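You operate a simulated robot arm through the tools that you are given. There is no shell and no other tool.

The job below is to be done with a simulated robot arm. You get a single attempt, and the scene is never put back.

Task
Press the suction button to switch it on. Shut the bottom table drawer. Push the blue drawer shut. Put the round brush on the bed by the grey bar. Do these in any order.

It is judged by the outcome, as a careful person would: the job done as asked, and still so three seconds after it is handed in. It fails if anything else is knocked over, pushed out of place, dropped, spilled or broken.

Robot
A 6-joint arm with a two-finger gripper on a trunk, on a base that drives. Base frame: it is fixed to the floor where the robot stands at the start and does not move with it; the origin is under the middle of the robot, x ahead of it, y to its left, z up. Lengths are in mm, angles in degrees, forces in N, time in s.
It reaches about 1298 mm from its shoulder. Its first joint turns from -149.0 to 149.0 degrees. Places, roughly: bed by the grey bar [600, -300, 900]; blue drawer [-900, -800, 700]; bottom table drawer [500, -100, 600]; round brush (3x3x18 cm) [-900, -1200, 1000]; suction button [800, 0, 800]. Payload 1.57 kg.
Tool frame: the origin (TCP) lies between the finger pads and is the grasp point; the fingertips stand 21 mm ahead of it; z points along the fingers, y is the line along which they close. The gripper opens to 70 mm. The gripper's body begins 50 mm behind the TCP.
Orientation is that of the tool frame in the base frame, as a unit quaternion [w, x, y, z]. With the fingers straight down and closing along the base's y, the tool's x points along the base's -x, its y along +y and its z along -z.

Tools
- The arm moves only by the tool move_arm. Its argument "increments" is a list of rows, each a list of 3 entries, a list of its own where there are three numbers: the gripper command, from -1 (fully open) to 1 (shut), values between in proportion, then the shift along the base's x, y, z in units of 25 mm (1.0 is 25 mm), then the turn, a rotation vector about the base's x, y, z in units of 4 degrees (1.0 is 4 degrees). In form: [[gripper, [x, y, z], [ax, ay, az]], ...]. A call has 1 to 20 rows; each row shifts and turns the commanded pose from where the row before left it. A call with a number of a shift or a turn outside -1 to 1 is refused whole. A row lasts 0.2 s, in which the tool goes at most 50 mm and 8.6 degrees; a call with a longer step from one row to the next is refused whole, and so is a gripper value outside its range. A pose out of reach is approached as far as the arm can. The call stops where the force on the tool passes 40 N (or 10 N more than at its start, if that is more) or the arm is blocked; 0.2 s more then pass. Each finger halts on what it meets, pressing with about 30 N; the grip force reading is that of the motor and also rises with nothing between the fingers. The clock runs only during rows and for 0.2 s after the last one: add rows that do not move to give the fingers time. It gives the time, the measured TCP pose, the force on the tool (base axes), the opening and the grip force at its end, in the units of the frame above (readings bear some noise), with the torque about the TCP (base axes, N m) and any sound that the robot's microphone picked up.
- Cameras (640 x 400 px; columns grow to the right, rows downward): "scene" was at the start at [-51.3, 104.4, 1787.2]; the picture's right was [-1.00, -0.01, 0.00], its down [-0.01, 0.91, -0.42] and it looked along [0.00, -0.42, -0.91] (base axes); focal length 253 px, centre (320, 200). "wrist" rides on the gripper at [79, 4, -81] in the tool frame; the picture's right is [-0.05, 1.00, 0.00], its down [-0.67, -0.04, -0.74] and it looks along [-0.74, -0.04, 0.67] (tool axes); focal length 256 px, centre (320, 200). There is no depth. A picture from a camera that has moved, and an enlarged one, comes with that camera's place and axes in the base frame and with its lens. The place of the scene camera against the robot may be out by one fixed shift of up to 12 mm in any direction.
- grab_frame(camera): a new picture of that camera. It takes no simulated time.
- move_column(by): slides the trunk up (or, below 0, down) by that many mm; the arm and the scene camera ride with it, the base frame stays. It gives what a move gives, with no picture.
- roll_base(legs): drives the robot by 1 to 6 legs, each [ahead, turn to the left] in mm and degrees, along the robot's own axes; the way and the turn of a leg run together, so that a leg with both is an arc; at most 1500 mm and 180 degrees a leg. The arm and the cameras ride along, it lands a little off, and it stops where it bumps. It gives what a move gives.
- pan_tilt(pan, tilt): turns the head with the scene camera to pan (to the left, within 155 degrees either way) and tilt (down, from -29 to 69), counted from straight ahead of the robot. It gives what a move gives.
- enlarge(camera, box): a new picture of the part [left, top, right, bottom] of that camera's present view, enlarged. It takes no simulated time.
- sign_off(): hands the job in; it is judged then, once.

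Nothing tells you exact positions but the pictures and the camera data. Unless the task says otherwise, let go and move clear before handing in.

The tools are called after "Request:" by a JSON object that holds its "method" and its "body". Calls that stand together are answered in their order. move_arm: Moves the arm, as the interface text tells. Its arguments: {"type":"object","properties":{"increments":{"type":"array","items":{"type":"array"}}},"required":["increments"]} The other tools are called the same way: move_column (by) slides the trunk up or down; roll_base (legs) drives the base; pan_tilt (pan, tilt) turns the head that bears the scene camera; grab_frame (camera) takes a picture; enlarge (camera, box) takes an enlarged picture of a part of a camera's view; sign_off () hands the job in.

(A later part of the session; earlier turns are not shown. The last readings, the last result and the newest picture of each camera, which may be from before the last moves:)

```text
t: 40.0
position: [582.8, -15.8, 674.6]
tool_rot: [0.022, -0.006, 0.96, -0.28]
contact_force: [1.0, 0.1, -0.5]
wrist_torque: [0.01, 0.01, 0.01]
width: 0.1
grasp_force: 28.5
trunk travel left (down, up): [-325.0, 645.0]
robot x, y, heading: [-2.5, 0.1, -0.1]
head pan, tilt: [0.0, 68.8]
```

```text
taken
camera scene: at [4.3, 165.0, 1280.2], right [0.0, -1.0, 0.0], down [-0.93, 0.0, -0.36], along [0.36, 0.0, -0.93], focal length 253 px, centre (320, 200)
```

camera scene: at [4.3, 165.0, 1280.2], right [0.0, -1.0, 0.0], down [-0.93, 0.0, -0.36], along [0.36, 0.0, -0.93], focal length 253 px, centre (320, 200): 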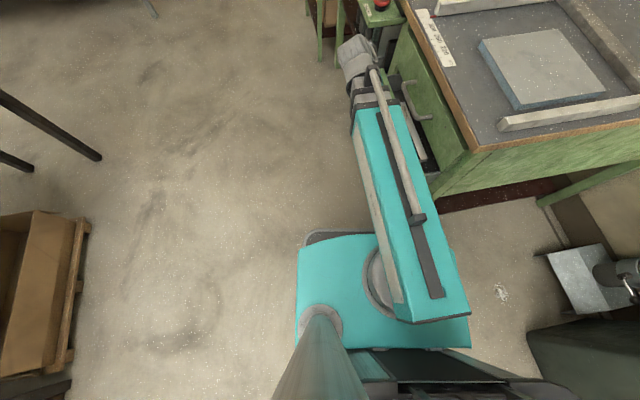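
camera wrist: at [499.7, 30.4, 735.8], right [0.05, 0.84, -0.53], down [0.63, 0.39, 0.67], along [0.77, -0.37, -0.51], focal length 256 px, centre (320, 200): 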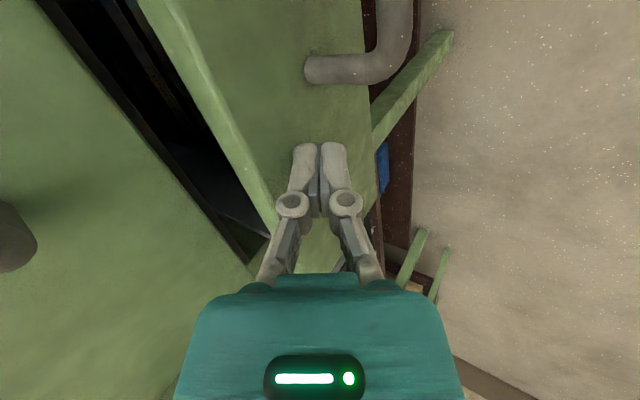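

The drawer follows with almost no force. I'll continue until it stops.

Request:
{"method": "move_arm", "body": {"increments": [[1, [0.1, -0.6, 0], [0, 0, 0]], [1, [0.1, -0.6, 0], [0, 0, 0]], [1, [0.1, -0.6, 0], [0, 0, 0]], [1, [0, 0, 0], [0, 0, 0]]]}}

Request:
{"method": "grab_frame", "body": {"camera": "wrist"}}

Request:
{"method": "enlarge", "body": {"camera": "scene", "box": [300, 0, 500, 220]}}

```text
t: 41.0
position: [589.7, -60.1, 673.1]
tool_rot: [0.023, -0.007, 0.96, -0.28]
contact_force: [-0.5, 0.0, 0.3]
wrist_torque: [0.0, 0.01, -0.04]
width: 0.0
grasp_force: 29.1
trunk travel left (down, up): [-325.0, 645.0]
robot x, y, heading: [1.4, -1.9, -0.2]
head pan, tilt: [0.0, 68.8]
```

```text
taken
camera wrist: at [506.9, -14.8, 735.8], right [0.05, 0.84, -0.53], down [0.63, 0.39, 0.67], along [0.77, -0.37, -0.51], focal length 256 px, centre (320, 200)
```

wrist: 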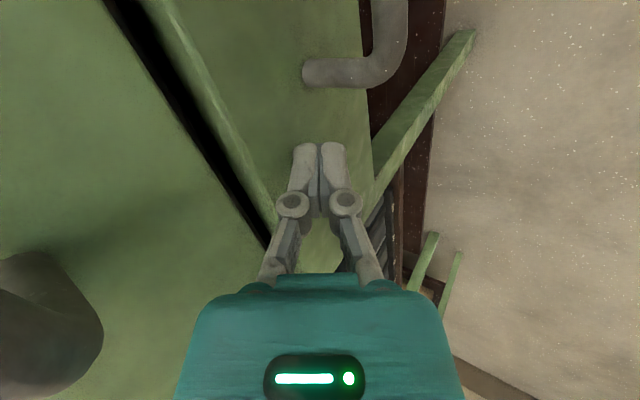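

```text
1.82 times, centred on (400, 110) of scene
camera zoom: at [4.3, 164.9, 1280.2], right [0.0, -1.0, 0.0], down [-0.93, 0.0, -0.36], along [0.36, 0.0, -0.93], focal length 459 px, centre (174, 364)
```

zoom: 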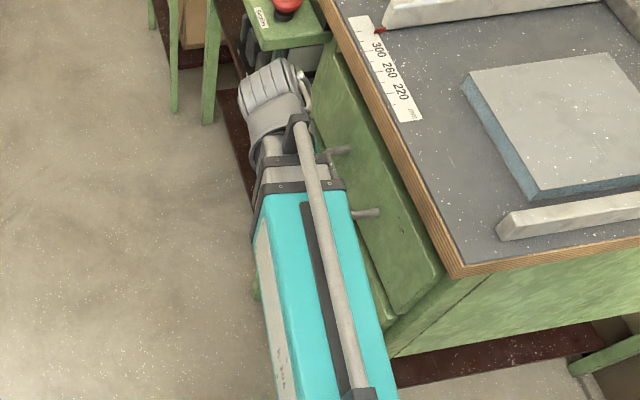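

It's nearly shut. The wrist camera is getting close to the upper drawer's handle, so I'll back off slightly, lower the tool 35 mm for clearance, then finish the push.

Request:
{"method": "move_arm", "body": {"increments": [[1, [0, 0.6, 0], [0, 0, 0]], [1, [0, 0, 0], [0, 0, 0]]]}}

Request:
{"method": "move_column", "body": {"by": -35}}

Request:
{"method": "move_arm", "body": {"increments": [[1, [0, -0.5, 0], [0, 0, 0]], [1, [0.05, -0.5, 0], [0, 0, 0]], [1, [0.05, -0.3, 0], [0, 0, 0]], [1, [0, 0, 0], [0, 0, 0]]]}}

Request:
{"method": "grab_frame", "body": {"camera": "wrist"}}

Request:
{"method": "enlarge", "body": {"camera": "scene", "box": [300, 0, 500, 220]}}

```text
t: 41.6
position: [589.0, -45.9, 673.4]
tool_rot: [0.021, -0.007, 0.96, -0.28]
contact_force: [-0.5, 0.5, 0.9]
wrist_torque: [0.01, 0.02, -0.01]
width: 0.1
grasp_force: 28.0
trunk travel left (down, up): [-325.0, 645.0]
robot x, y, heading: [0.6, 0.6, 0.1]
head pan, tilt: [0.0, 68.8]
```

```text
t: 42.4
position: [589.8, -44.4, 637.6]
tool_rot: [0.021, -0.007, 0.96, -0.279]
contact_force: [0.6, 0.3, 0.4]
wrist_torque: [0.02, 0.01, -0.01]
width: 0.2
grasp_force: 28.9
trunk travel left (down, up): [-290.0, 680.0]
robot x, y, heading: [1.7, 1.0, -0.2]
head pan, tilt: [0.0, 68.8]
```

```text
t: 43.1
position: [589.3, -67.3, 636.8]
tool_rot: [0.022, -0.009, 0.962, -0.273]
contact_force: [-3.5, 16.6, 8.1]
wrist_torque: [0.0, -0.04, 0.07]
width: 0.2
grasp_force: 28.1
trunk travel left (down, up): [-290.0, 680.0]
robot x, y, heading: [-2.3, -1.4, 0.2]
head pan, tilt: [0.0, 68.8]
stopped in row 3: the force on the tool passed its limit at 52 N (the readings are from after the stop); the commanded pose is now the measured one
```

```text
taken
camera wrist: at [506.5, -24.1, 700.6], right [0.05, 0.85, -0.52], down [0.63, 0.38, 0.68], along [0.77, -0.36, -0.52], focal length 256 px, centre (320, 200)
```

wrist: 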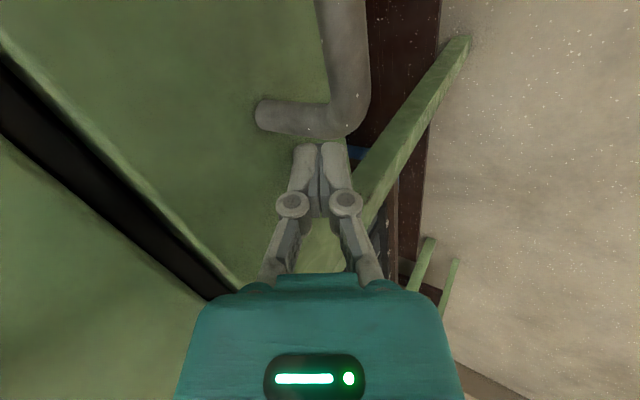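

```text
1.82 times, centred on (400, 110) of scene
camera zoom: at [3.6, 166.0, 1245.2], right [0.0, -1.0, 0.0], down [-0.93, 0.0, -0.36], along [0.36, 0.0, -0.93], focal length 459 px, centre (174, 364)
```

zoom: 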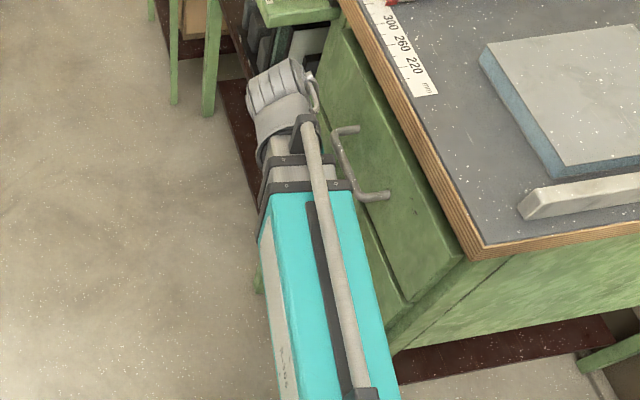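

The push stopped at 52 N. Either the drawer is shut or something touched, so I'll back away and look.

Request:
{"method": "move_arm", "body": {"increments": [[1, [0, 0.8, 0], [0, 0, 0]], [1, [0, 1, 0], [0, 0, 0]], [1, [0, 1, 0], [0, 0, 0]], [1, [0, 1, 0], [0, 0, 0]], [1, [0, 1, 0], [0, 0, 0]], [1, [0, 1, 0], [0, 0, 0]], [1, [0, 1, 0], [0, 0, 0]], [1, [0, 1, 0], [0, 0, 0]], [1, [0, 0, 0], [0, 0, 0]]]}}

Request:
{"method": "grab_frame", "body": {"camera": "wrist"}}

Request:
{"method": "enlarge", "body": {"camera": "scene", "box": [300, 0, 500, 220]}}

```text
t: 45.1
position: [590.2, 124.8, 635.9]
tool_rot: [0.021, -0.009, 0.961, -0.274]
contact_force: [-0.7, -0.4, -0.8]
wrist_torque: [-0.01, -0.01, 0.03]
width: 0.1
grasp_force: 28.6
trunk travel left (down, up): [-290.0, 680.0]
robot x, y, heading: [2.5, 1.1, -0.0]
head pan, tilt: [0.0, 68.8]
```

```text
taken
camera wrist: at [507.6, 169.2, 700.4], right [0.05, 0.85, -0.53], down [0.63, 0.38, 0.67], along [0.77, -0.36, -0.52], focal length 256 px, centre (320, 200)
```

wrist: 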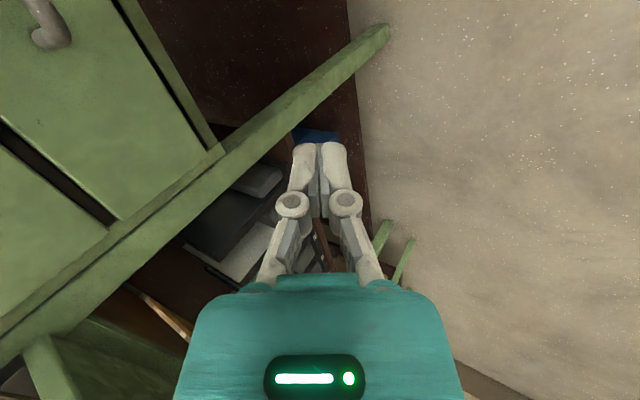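

```text
1.82 times, centred on (400, 110) of scene
camera zoom: at [4.3, 164.9, 1245.2], right [0.0, -1.0, 0.0], down [-0.93, 0.0, -0.36], along [0.36, 0.0, -0.93], focal length 459 px, centre (174, 364)
```

zoom: 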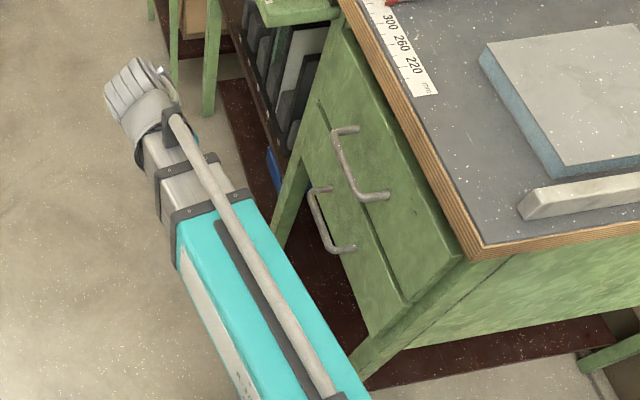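

Request:
{"method": "enlarge", "body": {"camera": "scene", "box": [370, 40, 470, 200]}}

Request:
{"method": "enlarge", "body": {"camera": "wrist", "box": [0, 0, 260, 260]}}

```text
2.50 times, centred on (420, 120) of scene
camera zoom: at [4.3, 164.9, 1245.2], right [0.0, -1.0, 0.0], down [-0.93, 0.0, -0.36], along [0.36, 0.0, -0.93], focal length 632 px, centre (70, 400)
```

zoom: 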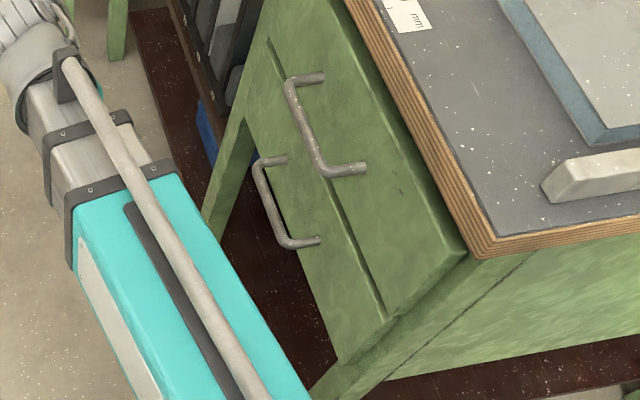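

```text
1.54 times, centred on (130, 130) of wrist
camera zoom: at [507.6, 169.2, 700.4], right [0.05, 0.85, -0.53], down [0.63, 0.38, 0.67], along [0.77, -0.36, -0.52], focal length 394 px, centre (612, 308)
```

zoom: 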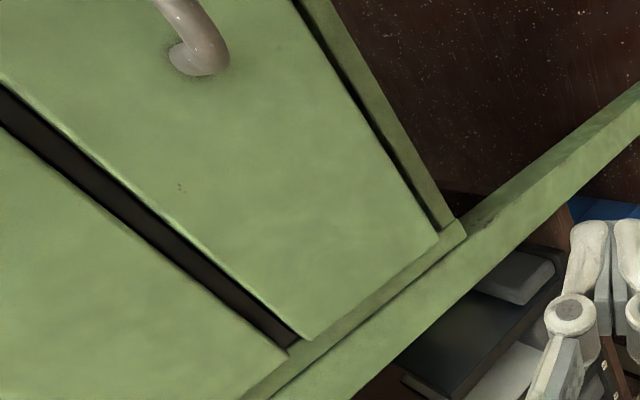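

The bottom drawer's front now sits flush with the one above, so it's shut. Next are the blue cabinet and the brush; I'll raise the trunk and look back to see what's behind the robot before driving.

Request:
{"method": "move_column", "body": {"by": 480}}

Request:
{"method": "pan_tilt", "body": {"pan": -150, "tilt": 60}}

Request:
{"method": "grab_frame", "body": {"camera": "scene"}}

Request:
{"method": "pan_tilt", "body": {"pan": 150, "tilt": 55}}

Request:
{"method": "grab_frame", "body": {"camera": "scene"}}

```text
refused: 480 is not a number from -400 to 400
```

```text
t: 47.5
position: [590.2, 124.1, 637.4]
tool_rot: [0.021, -0.009, 0.961, -0.275]
contact_force: [-0.8, -0.6, -0.9]
wrist_torque: [0.01, 0.0, -0.02]
width: 0.0
grasp_force: 28.8
trunk travel left (down, up): [-290.0, 680.0]
robot x, y, heading: [1.7, 1.1, -0.0]
head pan, tilt: [-150.0, 60.0]
```

```text
taken
camera scene: at [-109.3, 131.6, 1254.6], right [-0.5, 0.87, 0.0], down [0.75, 0.43, -0.5], along [-0.43, -0.25, -0.87], focal length 253 px, centre (320, 200)
```

scene: 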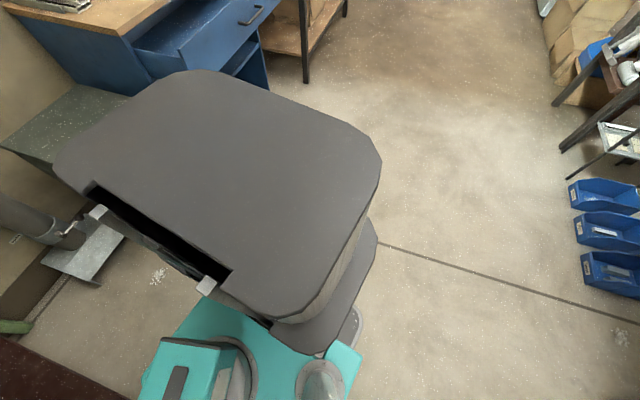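

```text
t: 51.6
position: [591.2, 124.3, 636.7]
tool_rot: [0.022, -0.009, 0.961, -0.274]
contact_force: [1.1, 0.6, 0.4]
wrist_torque: [0.01, -0.01, -0.01]
width: 0.0
grasp_force: 29.0
trunk travel left (down, up): [-290.0, 680.0]
robot x, y, heading: [1.0, -0.0, 0.2]
head pan, tilt: [150.0, 55.0]
```

```text
taken
camera scene: at [-114.0, 201.0, 1260.7], right [0.5, 0.87, 0.0], down [0.71, -0.41, -0.57], along [-0.5, 0.29, -0.82], focal length 253 px, centre (320, 200)
```

scene: 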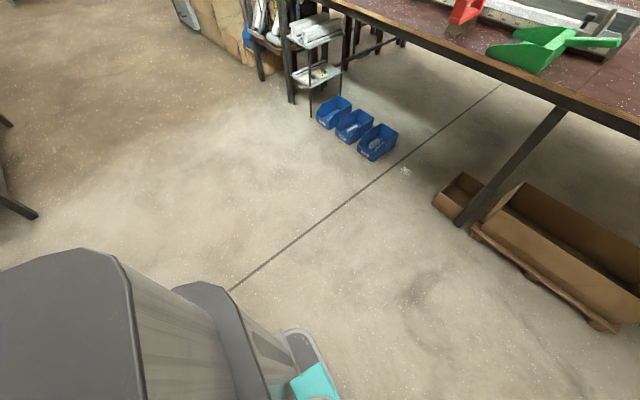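

The tall dark block is the robot's own tower, and the floor behind the robot is clear. I'll raise the trunk, set the tool vertical again, then reverse about 900 mm so the cabinet is straight to the right.

Request:
{"method": "move_column", "body": {"by": 400}}

Request:
{"method": "move_arm", "body": {"increments": [[-1, [0, 0, 0], [1, 0, 0]], [-1, [0, 0, 0], [1, 0, 0]], [-1, [0, 0, 0], [1, 0, 0]], [-1, [0, 0, 0], [1, 0, 0]], [-1, [0, 0, 0], [1, 0, 0]], [-1, [0, 0, 0], [1, 0, 0]], [-1, [0, 0, 0], [1, 0, 0]], [-1, [0, 0, 0], [0.9, 0, 0]], [-1, [0, 0, 0], [0, 0, 0]]]}}

```text
t: 55.4
position: [590.8, 124.4, 1036.4]
tool_rot: [0.022, -0.008, 0.961, -0.275]
contact_force: [0.9, 0.7, 0.4]
wrist_torque: [0.01, -0.03, 0.0]
width: 0.1
grasp_force: 28.6
trunk travel left (down, up): [-690.0, 280.0]
robot x, y, heading: [1.9, 2.4, -0.3]
head pan, tilt: [150.0, 55.0]
```

```text
t: 57.4
position: [590.0, 124.8, 1009.4]
tool_rot: [0.023, -0.003, 1.0, -0.001]
contact_force: [-0.5, -0.7, -0.3]
wrist_torque: [-0.05, 0.01, 0.0]
width: 69.8
grasp_force: 0.0
out of reach, approached as far as the arm can: row 1, 2, 3, 4, 5, 7
trunk travel left (down, up): [-690.0, 280.0]
robot x, y, heading: [-0.3, 1.0, 0.1]
head pan, tilt: [150.0, 55.0]
```

Request:
{"method": "move_arm", "body": {"increments": [[-1, [0, 0, 0], [0, 0.66, 0]], [-1, [0, 0, 0], [0, 0, 0]]]}}

Request:
{"method": "roll_base", "body": {"legs": [[-450, 0]]}}

Request:
{"method": "pan_tilt", "body": {"pan": -120, "tilt": 50}}

Request:
{"method": "grab_frame", "body": {"camera": "scene"}}

```text
t: 58.0
position: [590.5, 124.3, 1008.2]
tool_rot: [-0.001, -0.003, 1.0, -0.003]
contact_force: [0.5, 0.6, 0.0]
wrist_torque: [0.01, 0.01, 0.0]
width: 69.9
grasp_force: 0.1
trunk travel left (down, up): [-690.0, 280.0]
robot x, y, heading: [1.3, 1.7, 0.0]
head pan, tilt: [150.0, 55.0]
```

```text
t: 61.2
position: [139.5, 122.5, 1009.2]
tool_rot: [-0.001, 0.0, 1.0, -0.002]
contact_force: [0.3, 0.5, -0.7]
wrist_torque: [-0.02, -0.02, 0.0]
width: 70.2
grasp_force: 0.1
trunk travel left (down, up): [-690.0, 280.0]
robot x, y, heading: [-456.6, 1.7, -0.5]
head pan, tilt: [150.0, 55.0]
```

```text
t: 65.0
position: [138.8, 121.5, 1009.2]
tool_rot: [0.0, 0.001, 1.0, -0.002]
contact_force: [-1.1, 0.1, 0.0]
wrist_torque: [0.02, -0.02, 0.01]
width: 70.4
grasp_force: 0.0
trunk travel left (down, up): [-690.0, 280.0]
robot x, y, heading: [-449.8, 0.7, -0.7]
head pan, tilt: [-120.0, 50.0]
```

```text
taken
camera scene: at [-541.0, 100.1, 1667.2], right [-0.86, 0.51, 0.0], down [0.39, 0.66, -0.64], along [-0.33, -0.55, -0.77], focal length 253 px, centre (320, 200)
```

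scene: 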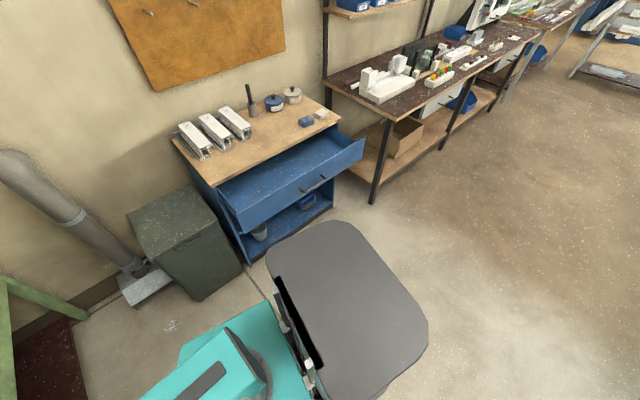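

The robot moved as expected and the way is clear. I'll reverse another 400 mm and take a careful look at the cabinet.

Request:
{"method": "roll_base", "body": {"legs": [[-400, 0]]}}

Request:
{"method": "pan_tilt", "body": {"pan": -90, "tilt": 50}}

Request:
{"method": "grab_frame", "body": {"camera": "scene"}}

Request:
{"method": "enlarge", "body": {"camera": "scene", "box": [210, 40, 450, 250]}}

```text
t: 68.0
position: [-266.4, 121.4, 1008.1]
tool_rot: [0.0, 0.006, 1.0, -0.002]
contact_force: [-0.2, -0.4, -0.2]
wrist_torque: [0.01, 0.0, 0.04]
width: 70.1
grasp_force: 0.2
trunk travel left (down, up): [-690.0, 280.0]
robot x, y, heading: [-859.2, 6.3, -1.2]
head pan, tilt: [-120.0, 50.0]
```

```text
t: 68.9
position: [-266.4, 122.6, 1008.6]
tool_rot: [0.0, 0.007, 1.0, -0.002]
contact_force: [0.1, -0.4, 0.0]
wrist_torque: [-0.03, -0.01, -0.03]
width: 70.1
grasp_force: 0.1
trunk travel left (down, up): [-690.0, 280.0]
robot x, y, heading: [-856.2, 8.9, -1.2]
head pan, tilt: [-90.0, 50.0]
```

```text
taken
camera scene: at [-908.2, 94.9, 1667.2], right [-1.0, 0.02, 0.0], down [0.02, 0.77, -0.64], along [-0.01, -0.64, -0.77], focal length 253 px, centre (320, 200)
```

scene: 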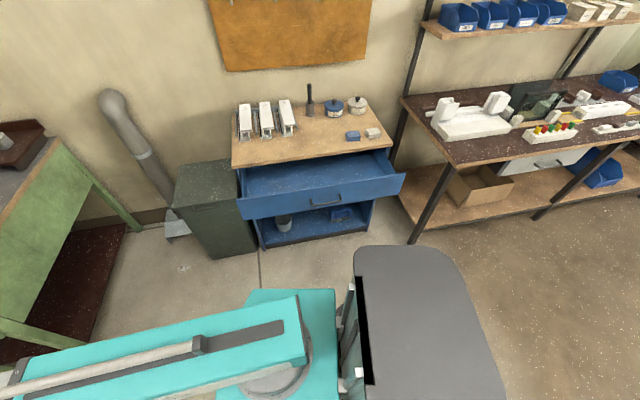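

```text
1.90 times, centred on (330, 145) of scene
camera zoom: at [-908.2, 94.9, 1667.2], right [-1.0, 0.02, 0.0], down [0.02, 0.77, -0.64], along [-0.01, -0.64, -0.77], focal length 481 px, centre (301, 305)
```

zoom: 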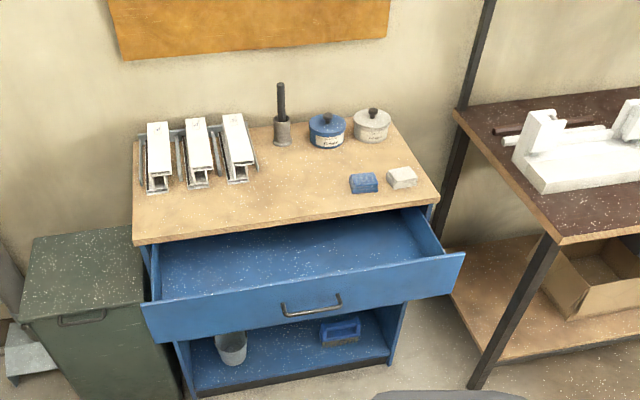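

Request:
{"method": "enlarge", "body": {"camera": "scene", "box": [280, 75, 370, 130]}}

Request:
{"method": "enlarge", "body": {"camera": "scene", "box": [225, 130, 415, 250]}}

```text
7.11 times, centred on (325, 102) of scene
camera zoom: at [-908.2, 94.9, 1667.2], right [-1.0, 0.02, 0.0], down [0.02, 0.77, -0.64], along [-0.01, -0.64, -0.77], focal length 1797 px, centre (284, 893)
```

zoom: 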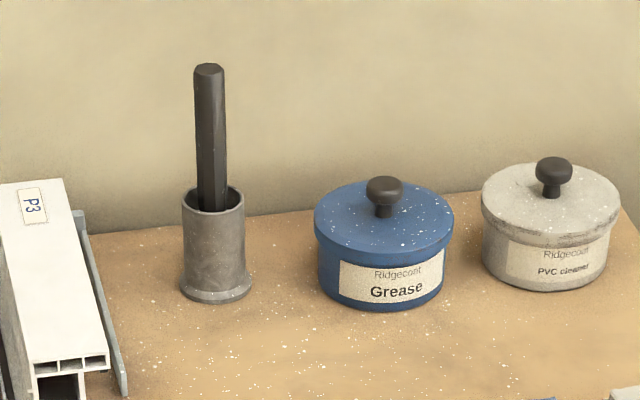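

```text
3.33 times, centred on (320, 190) of scene
camera zoom: at [-908.2, 94.9, 1667.2], right [-1.0, 0.02, 0.0], down [0.02, 0.77, -0.64], along [-0.01, -0.64, -0.77], focal length 842 px, centre (320, 233)
```

zoom: 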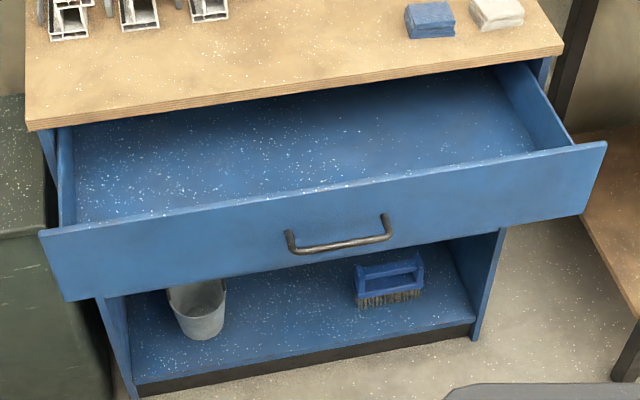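

The blue drawer's front runs from about (-557, -624) to (-1337, -770), z 668–826, with its handle around x -877 to -1022. The brush stands in a cup at the back of the cabinet. I'll swing the arm round to the right towards the drawer front first.

Request:
{"method": "move_arm", "body": {"increments": [[1, [-0.072, -0.994, 0], [0, 0, 0]], [1, [-0.072, -0.994, 0], [0, 0, 0]], [1, [-0.072, -0.994, 0], [0, 0, 0]], [1, [-0.072, -0.994, 0], [0, 0, 0]], [1, [-0.072, -0.994, 0], [0, 0, 0]], [1, [-0.072, -0.994, 0], [0, 0, 0]], [1, [-0.072, -0.994, 0], [0, 0, 0]], [1, [-0.072, -0.994, 0], [0, 0, 0]], [1, [-0.072, -0.994, 0], [0, 0, 0]], [1, [-0.072, -0.994, 0], [0, 0, 0]], [1, [-0.072, -0.994, 0], [0, 0, 0]], [1, [-0.072, -0.994, 0], [0, 0, 0]], [1, [-0.072, -0.994, 0], [0, 0, 0]], [1, [-0.072, -0.994, 0], [0, 0, 0]], [1, [-0.072, -0.994, 0], [0, 0, 0]], [1, [-0.072, -0.994, 0], [0, 0, 0]], [1, [-0.072, -0.994, 0], [0, 0, 0]], [1, [-0.072, -0.994, 0], [0, 0, 0]], [1, [-0.072, -0.994, 0], [0, 0, 0]]]}}

Request:
{"method": "grab_frame", "body": {"camera": "scene"}}

```text
t: 72.9
position: [-298.8, -349.3, 1009.4]
tool_rot: [0.0, 0.006, 1.0, -0.003]
contact_force: [-0.6, -0.2, -0.6]
wrist_torque: [0.0, -0.01, 0.04]
width: 0.1
grasp_force: 29.1
trunk travel left (down, up): [-690.0, 280.0]
robot x, y, heading: [-856.9, 5.1, -1.3]
head pan, tilt: [-90.0, 50.0]
```

```text
taken
camera scene: at [-908.0, 94.8, 1667.2], right [-1.0, 0.02, 0.0], down [0.02, 0.77, -0.64], along [-0.01, -0.64, -0.77], focal length 253 px, centre (320, 200)
```

scene: 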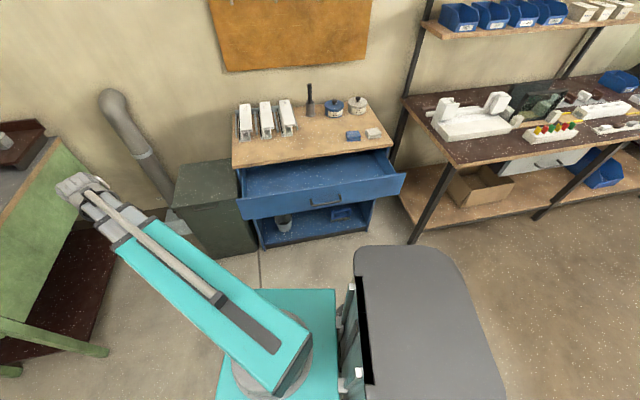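

Request:
{"method": "move_arm", "body": {"increments": [[1, [-0.964, -0.491, 0], [0, 0, 0]], [1, [-0.964, -0.491, 0], [0, 0, 0]], [1, [-0.964, -0.491, 0], [0, 0, 0]], [1, [-0.964, -0.491, 0], [0, 0, 0]], [1, [-0.964, -0.491, 0], [0, 0, 0]], [1, [-0.964, -0.491, 0], [0, 0, 0]], [1, [-0.964, -0.491, 0], [0, 0, 0]], [1, [-0.964, -0.491, 0], [0, 0, 0]], [1, [-0.964, -0.491, 0], [0, 0, 0]], [1, [-0.964, -0.491, 0], [0, 0, 0]], [1, [-0.964, -0.491, 0], [0, 0, 0]], [1, [-0.964, -0.491, 0], [0, 0, 0]], [1, [-0.964, -0.491, 0], [0, 0, 0]], [1, [-0.964, -0.491, 0], [0, 0, 0]], [1, [-0.964, -0.491, 0], [0, 0, 0]], [1, [-0.964, -0.491, 0], [0, 0, 0]], [1, [-0.964, -0.491, 0], [0, 0, 0]], [1, [-0.964, -0.491, 0], [0, 0, 0]], [1, [-0.964, -0.491, 0], [0, 0, 0]], [1, [-0.964, -0.491, 0], [0, 0, 0]]]}}

Request:
{"method": "move_arm", "body": {"increments": [[1, [-0.9, -0.2, 0], [0, 0, 0]], [1, [-0.9, -0.2, 0], [0, 0, 0]], [1, [0, 0, 0], [-1, 0, 0]], [1, [0, 0, 0], [-1, 0, 0]], [1, [0, 0, 0], [-1, 0, 0]], [1, [0, 0, 0], [-1, 0, 0]], [1, [0, 0, 0], [-1, 0, 0]], [1, [0, 0, 0], [-1, 0, 0]], [1, [0, 0, 0], [-1, 0, 0]], [1, [0, 0, 0], [-0.5, 0, 0]], [1, [0, 0, 0], [0, 0, 0]]]}}

Request:
{"method": "grab_frame", "body": {"camera": "wrist"}}

Request:
{"method": "grab_frame", "body": {"camera": "scene"}}

```text
t: 77.1
position: [-782.8, -595.0, 1008.4]
tool_rot: [0.0, 0.005, 1.0, -0.002]
contact_force: [0.0, -0.9, 1.5]
wrist_torque: [-0.01, 0.01, -0.03]
width: 0.1
grasp_force: 27.9
trunk travel left (down, up): [-690.0, 280.0]
robot x, y, heading: [-861.5, 7.3, -1.2]
head pan, tilt: [-90.0, 50.0]
```

```text
t: 79.5
position: [-828.5, -606.3, 1035.2]
tool_rot: [0.002, 0.006, 0.965, -0.261]
contact_force: [-0.2, 0.1, -0.8]
wrist_torque: [0.0, -0.01, 0.03]
width: 0.1
grasp_force: 28.8
out of reach, approached as far as the arm can: row 5, 6, 7, 8, 9, 10
trunk travel left (down, up): [-690.0, 280.0]
robot x, y, heading: [-860.5, 6.7, -1.1]
head pan, tilt: [-90.0, 50.0]
```

```text
taken
camera wrist: at [-907.1, -561.6, 1101.3], right [0.07, 0.86, -0.5], down [0.67, 0.34, 0.67], along [0.74, -0.38, -0.55], focal length 256 px, centre (320, 200)
```

wrist: 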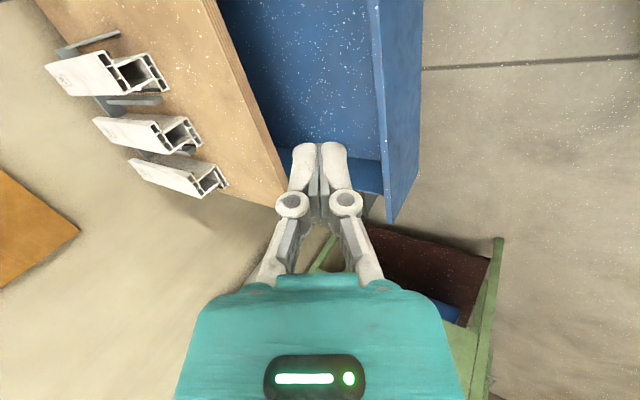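

```text
taken
camera scene: at [-908.4, 94.8, 1667.2], right [-1.0, 0.02, 0.0], down [0.02, 0.77, -0.64], along [-0.01, -0.64, -0.77], focal length 253 px, centre (320, 200)
```

scene: 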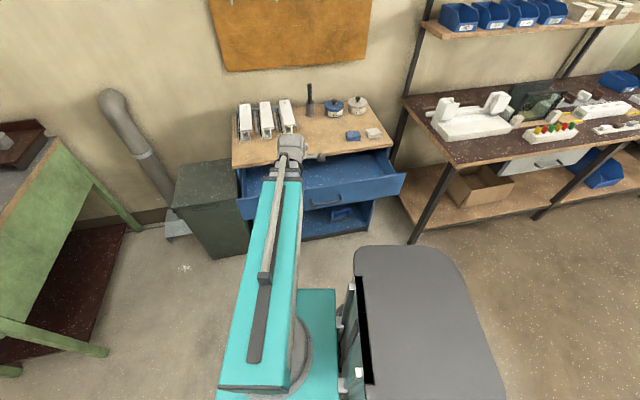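

The tool is tilted 30° and about 55 mm in front of the drawer face. I'll lower the trunk so the tips come to z≈760.

Request:
{"method": "move_column", "body": {"by": -257}}

Request:
{"method": "grab_frame", "body": {"camera": "wrist"}}

Request:
{"method": "grab_frame", "body": {"camera": "scene"}}

```text
t: 82.2
position: [-828.3, -607.8, 776.6]
tool_rot: [0.002, 0.005, 0.965, -0.262]
contact_force: [0.7, 0.6, -0.8]
wrist_torque: [-0.02, -0.01, -0.02]
width: 0.1
grasp_force: 28.5
trunk travel left (down, up): [-433.0, 537.0]
robot x, y, heading: [-862.4, 6.9, -1.2]
head pan, tilt: [-90.0, 50.0]
```

```text
taken
camera wrist: at [-907.1, -561.6, 844.3], right [0.07, 0.86, -0.5], down [0.67, 0.34, 0.67], along [0.74, -0.38, -0.55], focal length 256 px, centre (320, 200)
```

wrist: 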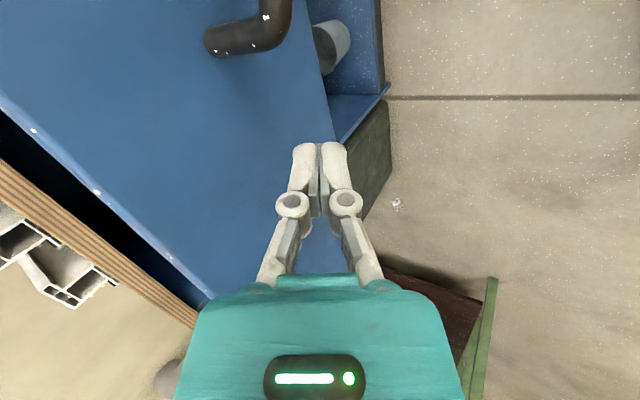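

```text
taken
camera scene: at [-908.4, 94.8, 1410.2], right [-1.0, 0.02, 0.0], down [0.02, 0.77, -0.64], along [-0.01, -0.64, -0.77], focal length 253 px, centre (320, 200)
```

scene: 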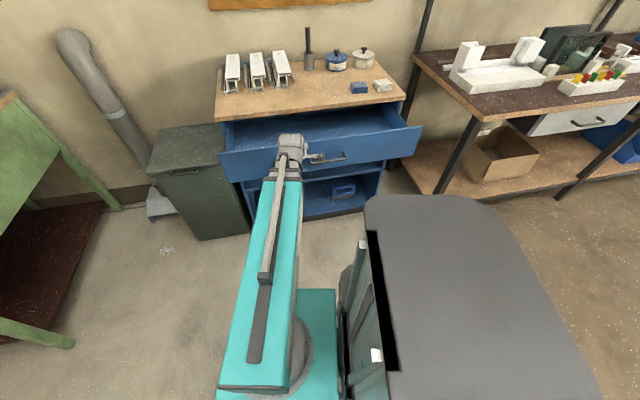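

The face is clear ahead, with the handle to the west. I'll push along (0.2, -0.98).

Request:
{"method": "move_arm", "body": {"increments": [[1, [0, -0.8, 0], [0, 0, 0]], [1, [0, -0.8, 0], [0, 0, 0]], [1, [0.1, -0.6, 0], [0, 0, 0]], [1, [0.12, -0.6, 0], [0, 0, 0]], [1, [0.12, -0.6, 0], [0, 0, 0]], [1, [0.12, -0.6, 0], [0, 0, 0]], [1, [0.12, -0.6, 0], [0, 0, 0]], [1, [0, 0, 0], [0, 0, 0]]]}}

Request:
{"method": "grab_frame", "body": {"camera": "wrist"}}

Request:
{"method": "enlarge", "body": {"camera": "scene", "box": [200, 40, 440, 240]}}

```text
t: 84.0
position: [-812.2, -722.2, 778.0]
tool_rot: [0.002, 0.006, 0.965, -0.261]
contact_force: [1.1, 0.5, 0.4]
wrist_torque: [-0.01, 0.03, -0.05]
width: 0.0
grasp_force: 28.7
trunk travel left (down, up): [-433.0, 537.0]
robot x, y, heading: [-859.5, 6.0, -0.9]
head pan, tilt: [-90.0, 50.0]
```

```text
taken
camera wrist: at [-891.7, -675.9, 844.2], right [0.07, 0.86, -0.5], down [0.67, 0.34, 0.67], along [0.74, -0.38, -0.55], focal length 256 px, centre (320, 200)
```

wrist: 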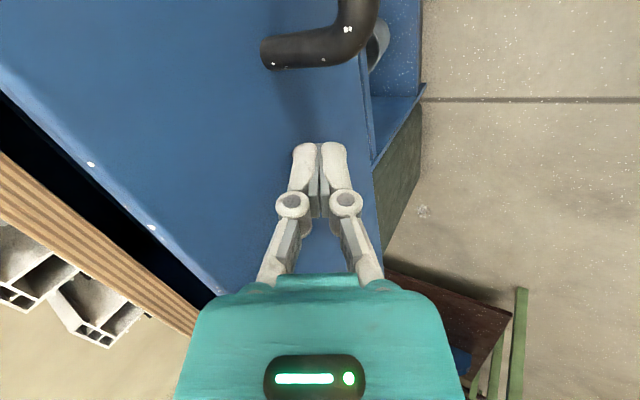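

```text
2.00 times, centred on (320, 140) of scene
camera zoom: at [-908.3, 94.8, 1410.2], right [-1.0, 0.02, 0.0], down [0.02, 0.77, -0.64], along [-0.01, -0.64, -0.77], focal length 505 px, centre (320, 320)
```

zoom: 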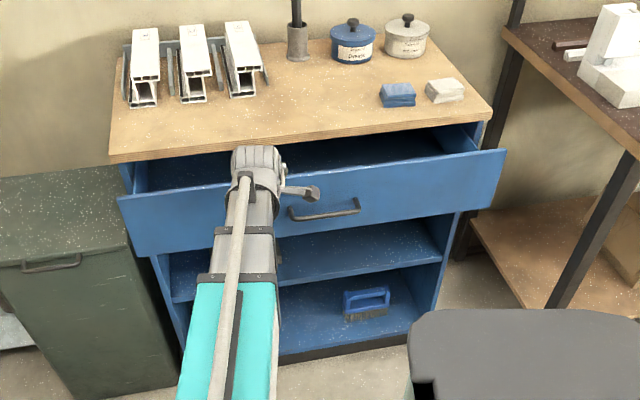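

Request:
{"method": "move_arm", "body": {"increments": [[1, [0.11, -0.55, 0], [0, 0, 0]], [1, [0.11, -0.55, 0], [0, 0, 0]], [1, [0.11, -0.55, 0], [0, 0, 0]], [1, [0.11, -0.55, 0], [0, 0, 0]], [1, [0.1, -0.45, 0], [0, 0, 0]], [1, [0, 0, 0], [0, 0, 0]]]}}

Request:
{"method": "grab_frame", "body": {"camera": "wrist"}}

Request:
{"method": "enlarge", "body": {"camera": "scene", "box": [200, 40, 440, 240]}}

```text
t: 85.4
position: [-798.7, -787.8, 778.0]
tool_rot: [0.001, 0.007, 0.965, -0.261]
contact_force: [0.0, 0.0, 0.3]
wrist_torque: [-0.02, -0.01, 0.02]
width: 0.0
grasp_force: 28.6
trunk travel left (down, up): [-433.0, 537.0]
robot x, y, heading: [-857.4, 7.6, -1.1]
head pan, tilt: [-90.0, 50.0]
```

```text
taken
camera wrist: at [-879.1, -743.1, 844.2], right [0.07, 0.86, -0.5], down [0.67, 0.34, 0.67], along [0.74, -0.38, -0.55], focal length 256 px, centre (320, 200)
```

wrist: 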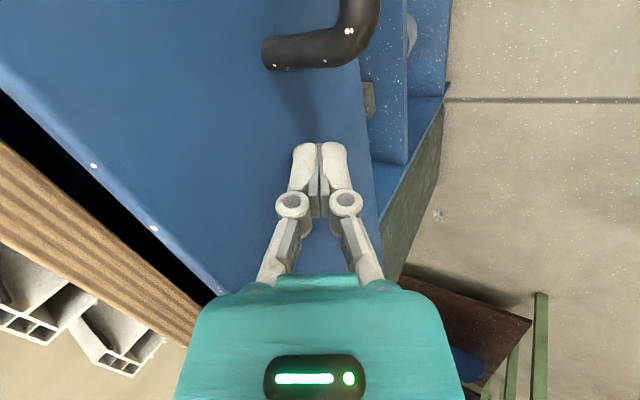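

```text
2.00 times, centred on (320, 140) of scene
camera zoom: at [-908.3, 94.8, 1410.2], right [-1.0, 0.02, 0.0], down [0.02, 0.77, -0.64], along [-0.01, -0.64, -0.77], focal length 505 px, centre (320, 320)
```

zoom: 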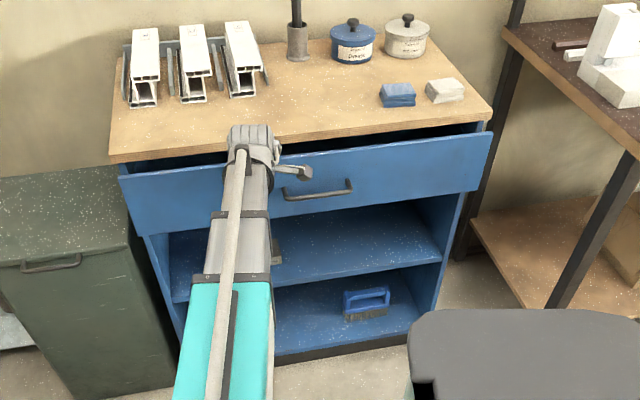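

Request:
{"method": "move_arm", "body": {"increments": [[1, [0.08, -0.4, 0], [0, 0, 0]], [1, [0.08, -0.4, 0], [0, 0, 0]], [1, [0.08, -0.4, 0], [0, 0, 0]], [1, [0.06, -0.3, 0], [0, 0, 0]], [1, [0.06, -0.3, 0], [0, 0, 0]], [1, [0.06, -0.3, 0], [0, 0, 0]], [1, [0.06, -0.3, 0], [0, 0, 0]], [1, [0.06, -0.3, 0], [0, 0, 0]], [1, [0, 0, 0], [0, 0, 0]]]}}

Request:
{"method": "grab_frame", "body": {"camera": "wrist"}}

Request:
{"method": "enlarge", "body": {"camera": "scene", "box": [200, 40, 440, 240]}}

```text
t: 86.8
position: [-790.0, -832.5, 776.4]
tool_rot: [0.001, 0.006, 0.967, -0.254]
contact_force: [-2.0, 9.9, 0.5]
wrist_torque: [0.05, -0.01, 0.02]
width: 0.0
grasp_force: 28.3
trunk travel left (down, up): [-433.0, 537.0]
robot x, y, heading: [-861.8, 4.5, -1.3]
head pan, tilt: [-90.0, 50.0]
stopped in row 7: the force on the tool passed its limit at 47 N (the readings are from after the stop); the commanded pose is now the measured one
```

```text
taken
camera wrist: at [-869.5, -787.3, 844.3], right [0.07, 0.87, -0.49], down [0.67, 0.33, 0.67], along [0.74, -0.37, -0.56], focal length 256 px, centre (320, 200)
```

wrist: 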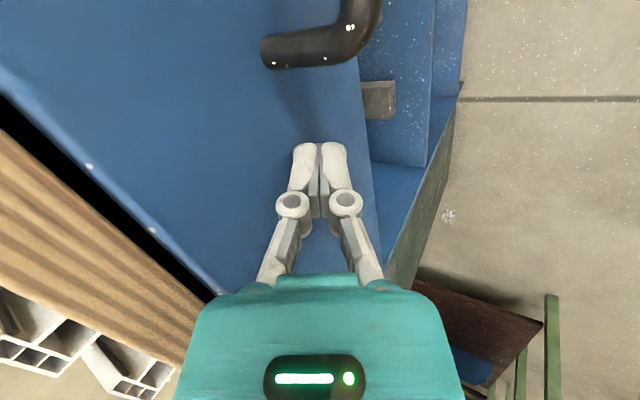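

```text
2.00 times, centred on (320, 140) of scene
camera zoom: at [-908.5, 95.7, 1410.2], right [-1.0, 0.02, 0.0], down [0.02, 0.77, -0.64], along [-0.01, -0.64, -0.77], focal length 505 px, centre (320, 320)
```

zoom: 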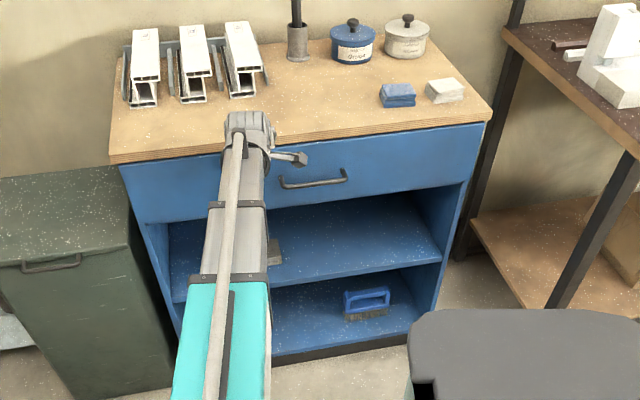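

The drawer stopped hard and looks shut. I'll back off, raise the trunk and check.

Request:
{"method": "move_arm", "body": {"increments": [[1, [-0.1, 0.7, 0], [0, 0, 0]], [1, [0, 1, 0], [0, 0, 0]], [1, [0, 1, 0], [0, 0, 0]], [1, [0, 1, 0], [0, 0, 0]], [1, [0, 1, 0], [0, 0, 0]], [1, [0, 1, 0], [0, 0, 0]], [-1, [0, 1, 0], [0, 0, 0]], [-1, [0, 1, 0], [0, 0, 0]], [-1, [0, 0, 0], [0, 0, 0]]]}}

Request:
{"method": "grab_frame", "body": {"camera": "wrist"}}

Request:
{"method": "enlarge", "body": {"camera": "scene", "box": [200, 20, 440, 220]}}

```text
t: 88.8
position: [-793.8, -640.8, 776.0]
tool_rot: [0.001, 0.005, 0.967, -0.255]
contact_force: [-0.4, 0.4, 0.7]
wrist_torque: [0.01, 0.01, -0.01]
width: 69.6
grasp_force: 0.0
trunk travel left (down, up): [-433.0, 537.0]
robot x, y, heading: [-862.4, 5.6, -1.1]
head pan, tilt: [-90.0, 50.0]
```

```text
taken
camera wrist: at [-872.7, -596.0, 843.8], right [0.06, 0.87, -0.49], down [0.67, 0.33, 0.67], along [0.74, -0.37, -0.56], focal length 256 px, centre (320, 200)
```

wrist: 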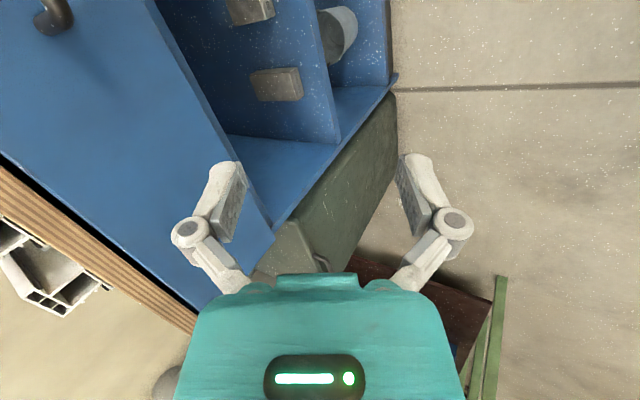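

```text
2.00 times, centred on (320, 120) of scene
camera zoom: at [-908.4, 94.9, 1410.2], right [-1.0, 0.02, 0.0], down [0.02, 0.77, -0.64], along [-0.01, -0.64, -0.77], focal length 505 px, centre (320, 360)
```

zoom: 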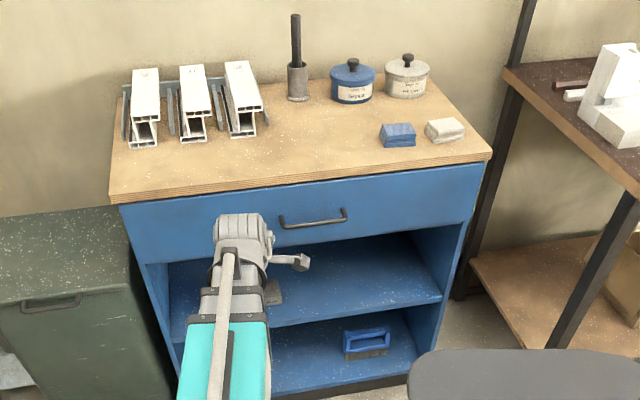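

The blue drawer is shut. The brush stands in a cup: handle top at about (-880, -1238, 1035), cup rim z≈935. I'd like to grip it with the tool horizontal so that later, with the tool pointing down, the brush lies flat. I'll raise the trunk, set the tool upright and yaw it 90°.

Request:
{"method": "move_column", "body": {"by": 200}}

Request:
{"method": "move_arm", "body": {"increments": [[-1, [-0.3, -0.6, 0], [1, 0, 0]], [-1, [-0.3, -0.6, 0], [1, 0, 0]], [-1, [-0.3, -0.6, 0], [1, 0, 0]], [-1, [-0.3, -0.6, 0], [1, 0, 0]], [-1, [-0.3, -0.6, 0], [1, 0, 0]], [-1, [-0.3, -0.6, 0], [1, 0, 0]], [-1, [-0.3, -0.6, 0], [1, 0, 0]], [-1, [0, -0.6, 0], [0.4, 0, 0]], [-1, [0, 0, 0], [0, 0, 0]]]}}

Request:
{"method": "move_arm", "body": {"increments": [[-1, [0, 0, 0], [0, 0, 1]], [-1, [0, 0, 0], [0, 0, 1]], [-1, [0, 0, 0], [0, 0, 1]], [-1, [0, 0, 0], [0, 0, 1]], [-1, [0, 0, 0], [0, 0, 1]], [-1, [0, 0, 0], [0, 0, 1]], [-1, [0, 0, 0], [0, 0, 1]], [-1, [0, 0, 0], [0, 0, 1]], [-1, [0, 0, 0], [0, 0, 1]], [-1, [0, 0, 0], [0, 0, 1]], [-1, [0, 0, 0], [0, 0, 1]], [-1, [0, 0, 0], [0, 0, 0]]]}}

```text
t: 91.0
position: [-793.2, -640.8, 976.4]
tool_rot: [0.001, 0.005, 0.967, -0.255]
contact_force: [0.0, -0.2, 0.5]
wrist_torque: [0.04, 0.0, -0.02]
width: 69.9
grasp_force: 0.1
trunk travel left (down, up): [-633.0, 337.0]
robot x, y, heading: [-856.9, 4.4, -1.2]
head pan, tilt: [-90.0, 50.0]
```

```text
t: 93.0
position: [-845.4, -761.5, 951.2]
tool_rot: [-0.001, 0.006, 1.0, 0.001]
contact_force: [0.1, 0.1, -0.2]
wrist_torque: [0.01, -0.01, -0.04]
width: 70.0
grasp_force: 0.1
out of reach, approached as far as the arm can: row 1, 2, 3, 4, 6
trunk travel left (down, up): [-633.0, 337.0]
robot x, y, heading: [-858.5, 6.9, -1.1]
head pan, tilt: [-90.0, 50.0]
```

```text
t: 95.5
position: [-845.3, -761.2, 951.9]
tool_rot: [-0.001, -0.37, 0.929, 0.0]
contact_force: [0.1, 0.1, 0.4]
wrist_torque: [-0.05, -0.02, 0.03]
width: 69.9
grasp_force: 0.1
trunk travel left (down, up): [-633.0, 337.0]
robot x, y, heading: [-860.0, 4.0, -1.1]
head pan, tilt: [-90.0, 50.0]
```

Request:
{"method": "move_arm", "body": {"increments": [[-1, [-0.1, 0, 0], [0, 0, 1]], [-1, [-0.1, 0, 0], [0, 0, 1]], [-1, [-0.1, 0, 0], [0, 0, 1]], [-1, [-0.1, 0, 0], [0, 0, 1]], [-1, [-0.1, 0, 0], [0, 0, 1]], [-1, [-0.1, 0, 0], [0, 0, 1]], [-1, [-0.1, 0, 0], [0, 0, 1]], [-1, [-0.1, 0, 0], [0, 0, 1]], [-1, [-0.1, 0, 0], [0, 0, 1]], [-1, [-0.1, 0, 0], [0, 0, 1]], [-1, [-0.1, 0, 0], [0, 0, 1]], [-1, [0, 0, 0], [0, 0, 0.65]], [-1, [0, 0, 0], [0, 0, 0]]]}}

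Request:
{"method": "grab_frame", "body": {"camera": "wrist"}}

Request:
{"method": "grab_frame", "body": {"camera": "scene"}}

```text
t: 98.3
position: [-859.2, -760.6, 952.0]
tool_rot: [-0.001, -0.634, 0.773, 0.001]
contact_force: [0.6, -0.4, -0.4]
wrist_torque: [-0.03, -0.01, 0.01]
width: 70.0
grasp_force: 0.1
out of reach, approached as far as the arm can: row 9, 10, 11
trunk travel left (down, up): [-633.0, 337.0]
robot x, y, heading: [-861.9, 6.6, -1.1]
head pan, tilt: [-90.0, 50.0]
```

```text
taken
camera wrist: at [-878.9, -837.6, 1032.7], right [-0.97, 0.25, 0.0], down [0.17, 0.65, 0.74], along [0.18, 0.72, -0.67], focal length 256 px, centre (320, 200)
```

wrist: 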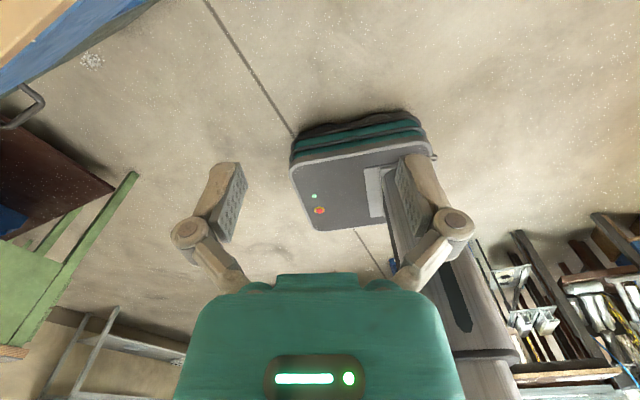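

```text
taken
camera scene: at [-908.4, 94.8, 1610.2], right [-1.0, 0.02, 0.0], down [0.02, 0.77, -0.64], along [-0.01, -0.64, -0.77], focal length 253 px, centre (320, 200)
```

scene: 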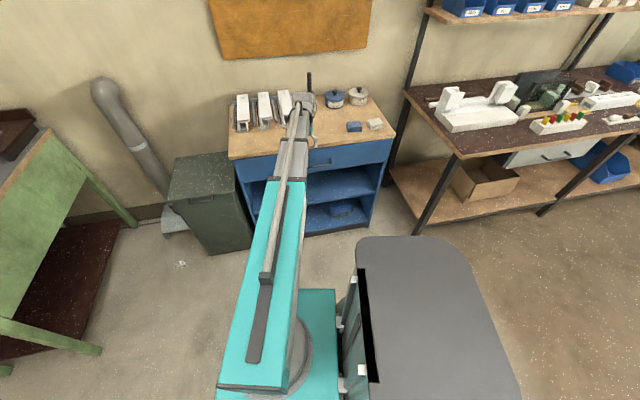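

The wrist yaw reaches a limit at 79° on this side. I'll turn it the other way, to -90°, so the camera will be beneath when the tool is horizontal.

Request:
{"method": "move_arm", "body": {"increments": [[-1, [0, 0, 0], [0, 0, -1]], [-1, [0, 0, 0], [0, 0, -1]], [-1, [0, 0, 0], [0, 0, -1]], [-1, [0, 0, 0], [0, 0, -1]], [-1, [0, 0, 0], [0, 0, -1]], [-1, [0, 0, 0], [0, 0, -1]], [-1, [0, 0, 0], [0, 0, -1]], [-1, [0, 0, 0], [0, 0, -1]], [-1, [0, 0, 0], [0, 0, -1]], [-1, [0, 0, 0], [0, 0, -1]], [-1, [0, 0, 0], [0, 0, -1]], [-1, [0, 0, 0], [0, 0, -1]], [-1, [0, 0, 0], [0, 0, -1]], [-1, [0, 0, 0], [0, 0, -1]], [-1, [0, 0, 0], [0, 0, -1]], [-1, [0, 0, 0], [0, 0, -1]], [-1, [0, 0, 0], [0, 0, -1]], [-1, [0, 0, 0], [0, 0, -1]], [-1, [0, 0, 0], [0, 0, -1]], [-1, [0, 0, 0], [0, 0, -1]]]}}

Request:
{"method": "move_arm", "body": {"increments": [[-1, [0, 0, 0], [0, 0, -1]], [-1, [0, 0, 0], [0, 0, -1]], [-1, [0, 0, 0], [0, 0, -1]], [-1, [0, 0, 0], [0, 0, -1]], [-1, [0, 0, 0], [0, 0, -1]], [-1, [0, 0, 0], [0, 0, -1]], [-1, [0, 0, 0], [0, 0, -1]], [-1, [0, 0, 0], [0, 0, -1]], [-1, [0, 0, 0], [0, 0, -1]], [-1, [0, 0, 0], [0, 0, -1]], [-1, [0, 0, 0], [0, 0, -1]], [-1, [0, 0, 0], [0, 0, -1]], [-1, [0, 0, 0], [0, 0, -1]], [-1, [0, 0, 0], [0, 0, -1]], [-1, [0, 0, 0], [0, 0, -1]], [-1, [0, 0, 0], [0, 0, -1]], [-1, [0, 0, 0], [0, 0, -1]], [-1, [0, 0, 0], [0, 0, -1]], [-1, [0, 0, 0], [0, 0, -1]], [-1, [0, 0, 0], [0, 0, -1]]]}}

Request:
{"method": "move_arm", "body": {"increments": [[-1, [0, 0, 0], [0, 0, -1]], [-1, [0, 0, 0], [0, 0, -1]], [-1, [0, 0, 0], [0, 0, 0]]]}}

Request:
{"method": "grab_frame", "body": {"camera": "wrist"}}

```text
t: 102.5
position: [-859.7, -763.1, 952.1]
tool_rot: [-0.001, -0.01, 1.0, 0.002]
contact_force: [0.5, 0.0, 0.2]
wrist_torque: [0.01, -0.02, 0.06]
width: 70.0
grasp_force: 0.1
trunk travel left (down, up): [-633.0, 337.0]
robot x, y, heading: [-861.0, 3.3, -1.3]
head pan, tilt: [-90.0, 50.0]
```

```text
t: 106.8
position: [-859.7, -761.6, 951.6]
tool_rot: [0.0, 0.635, 0.773, 0.003]
contact_force: [0.2, -1.2, -0.4]
wrist_torque: [-0.02, 0.0, 0.01]
width: 70.1
grasp_force: 0.1
trunk travel left (down, up): [-633.0, 337.0]
robot x, y, heading: [-857.0, 5.3, -1.3]
head pan, tilt: [-90.0, 50.0]
```

```text
t: 107.5
position: [-860.7, -760.9, 951.8]
tool_rot: [0.002, 0.687, 0.726, 0.003]
contact_force: [0.0, -0.1, -0.8]
wrist_torque: [0.01, 0.01, 0.01]
width: 70.1
grasp_force: 0.0
trunk travel left (down, up): [-633.0, 337.0]
robot x, y, heading: [-862.5, 6.4, -1.0]
head pan, tilt: [-90.0, 50.0]
```

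```text
taken
camera wrist: at [-860.2, -682.1, 1032.7], right [1.0, 0.0, 0.0], down [0.0, -0.67, 0.74], along [0.01, -0.74, -0.67], focal length 256 px, centre (320, 200)
```

wrist: 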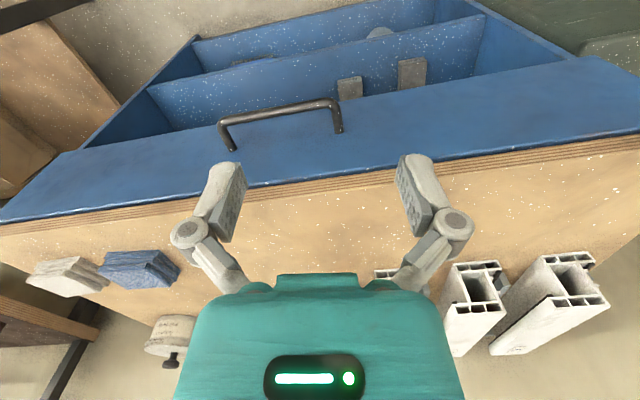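

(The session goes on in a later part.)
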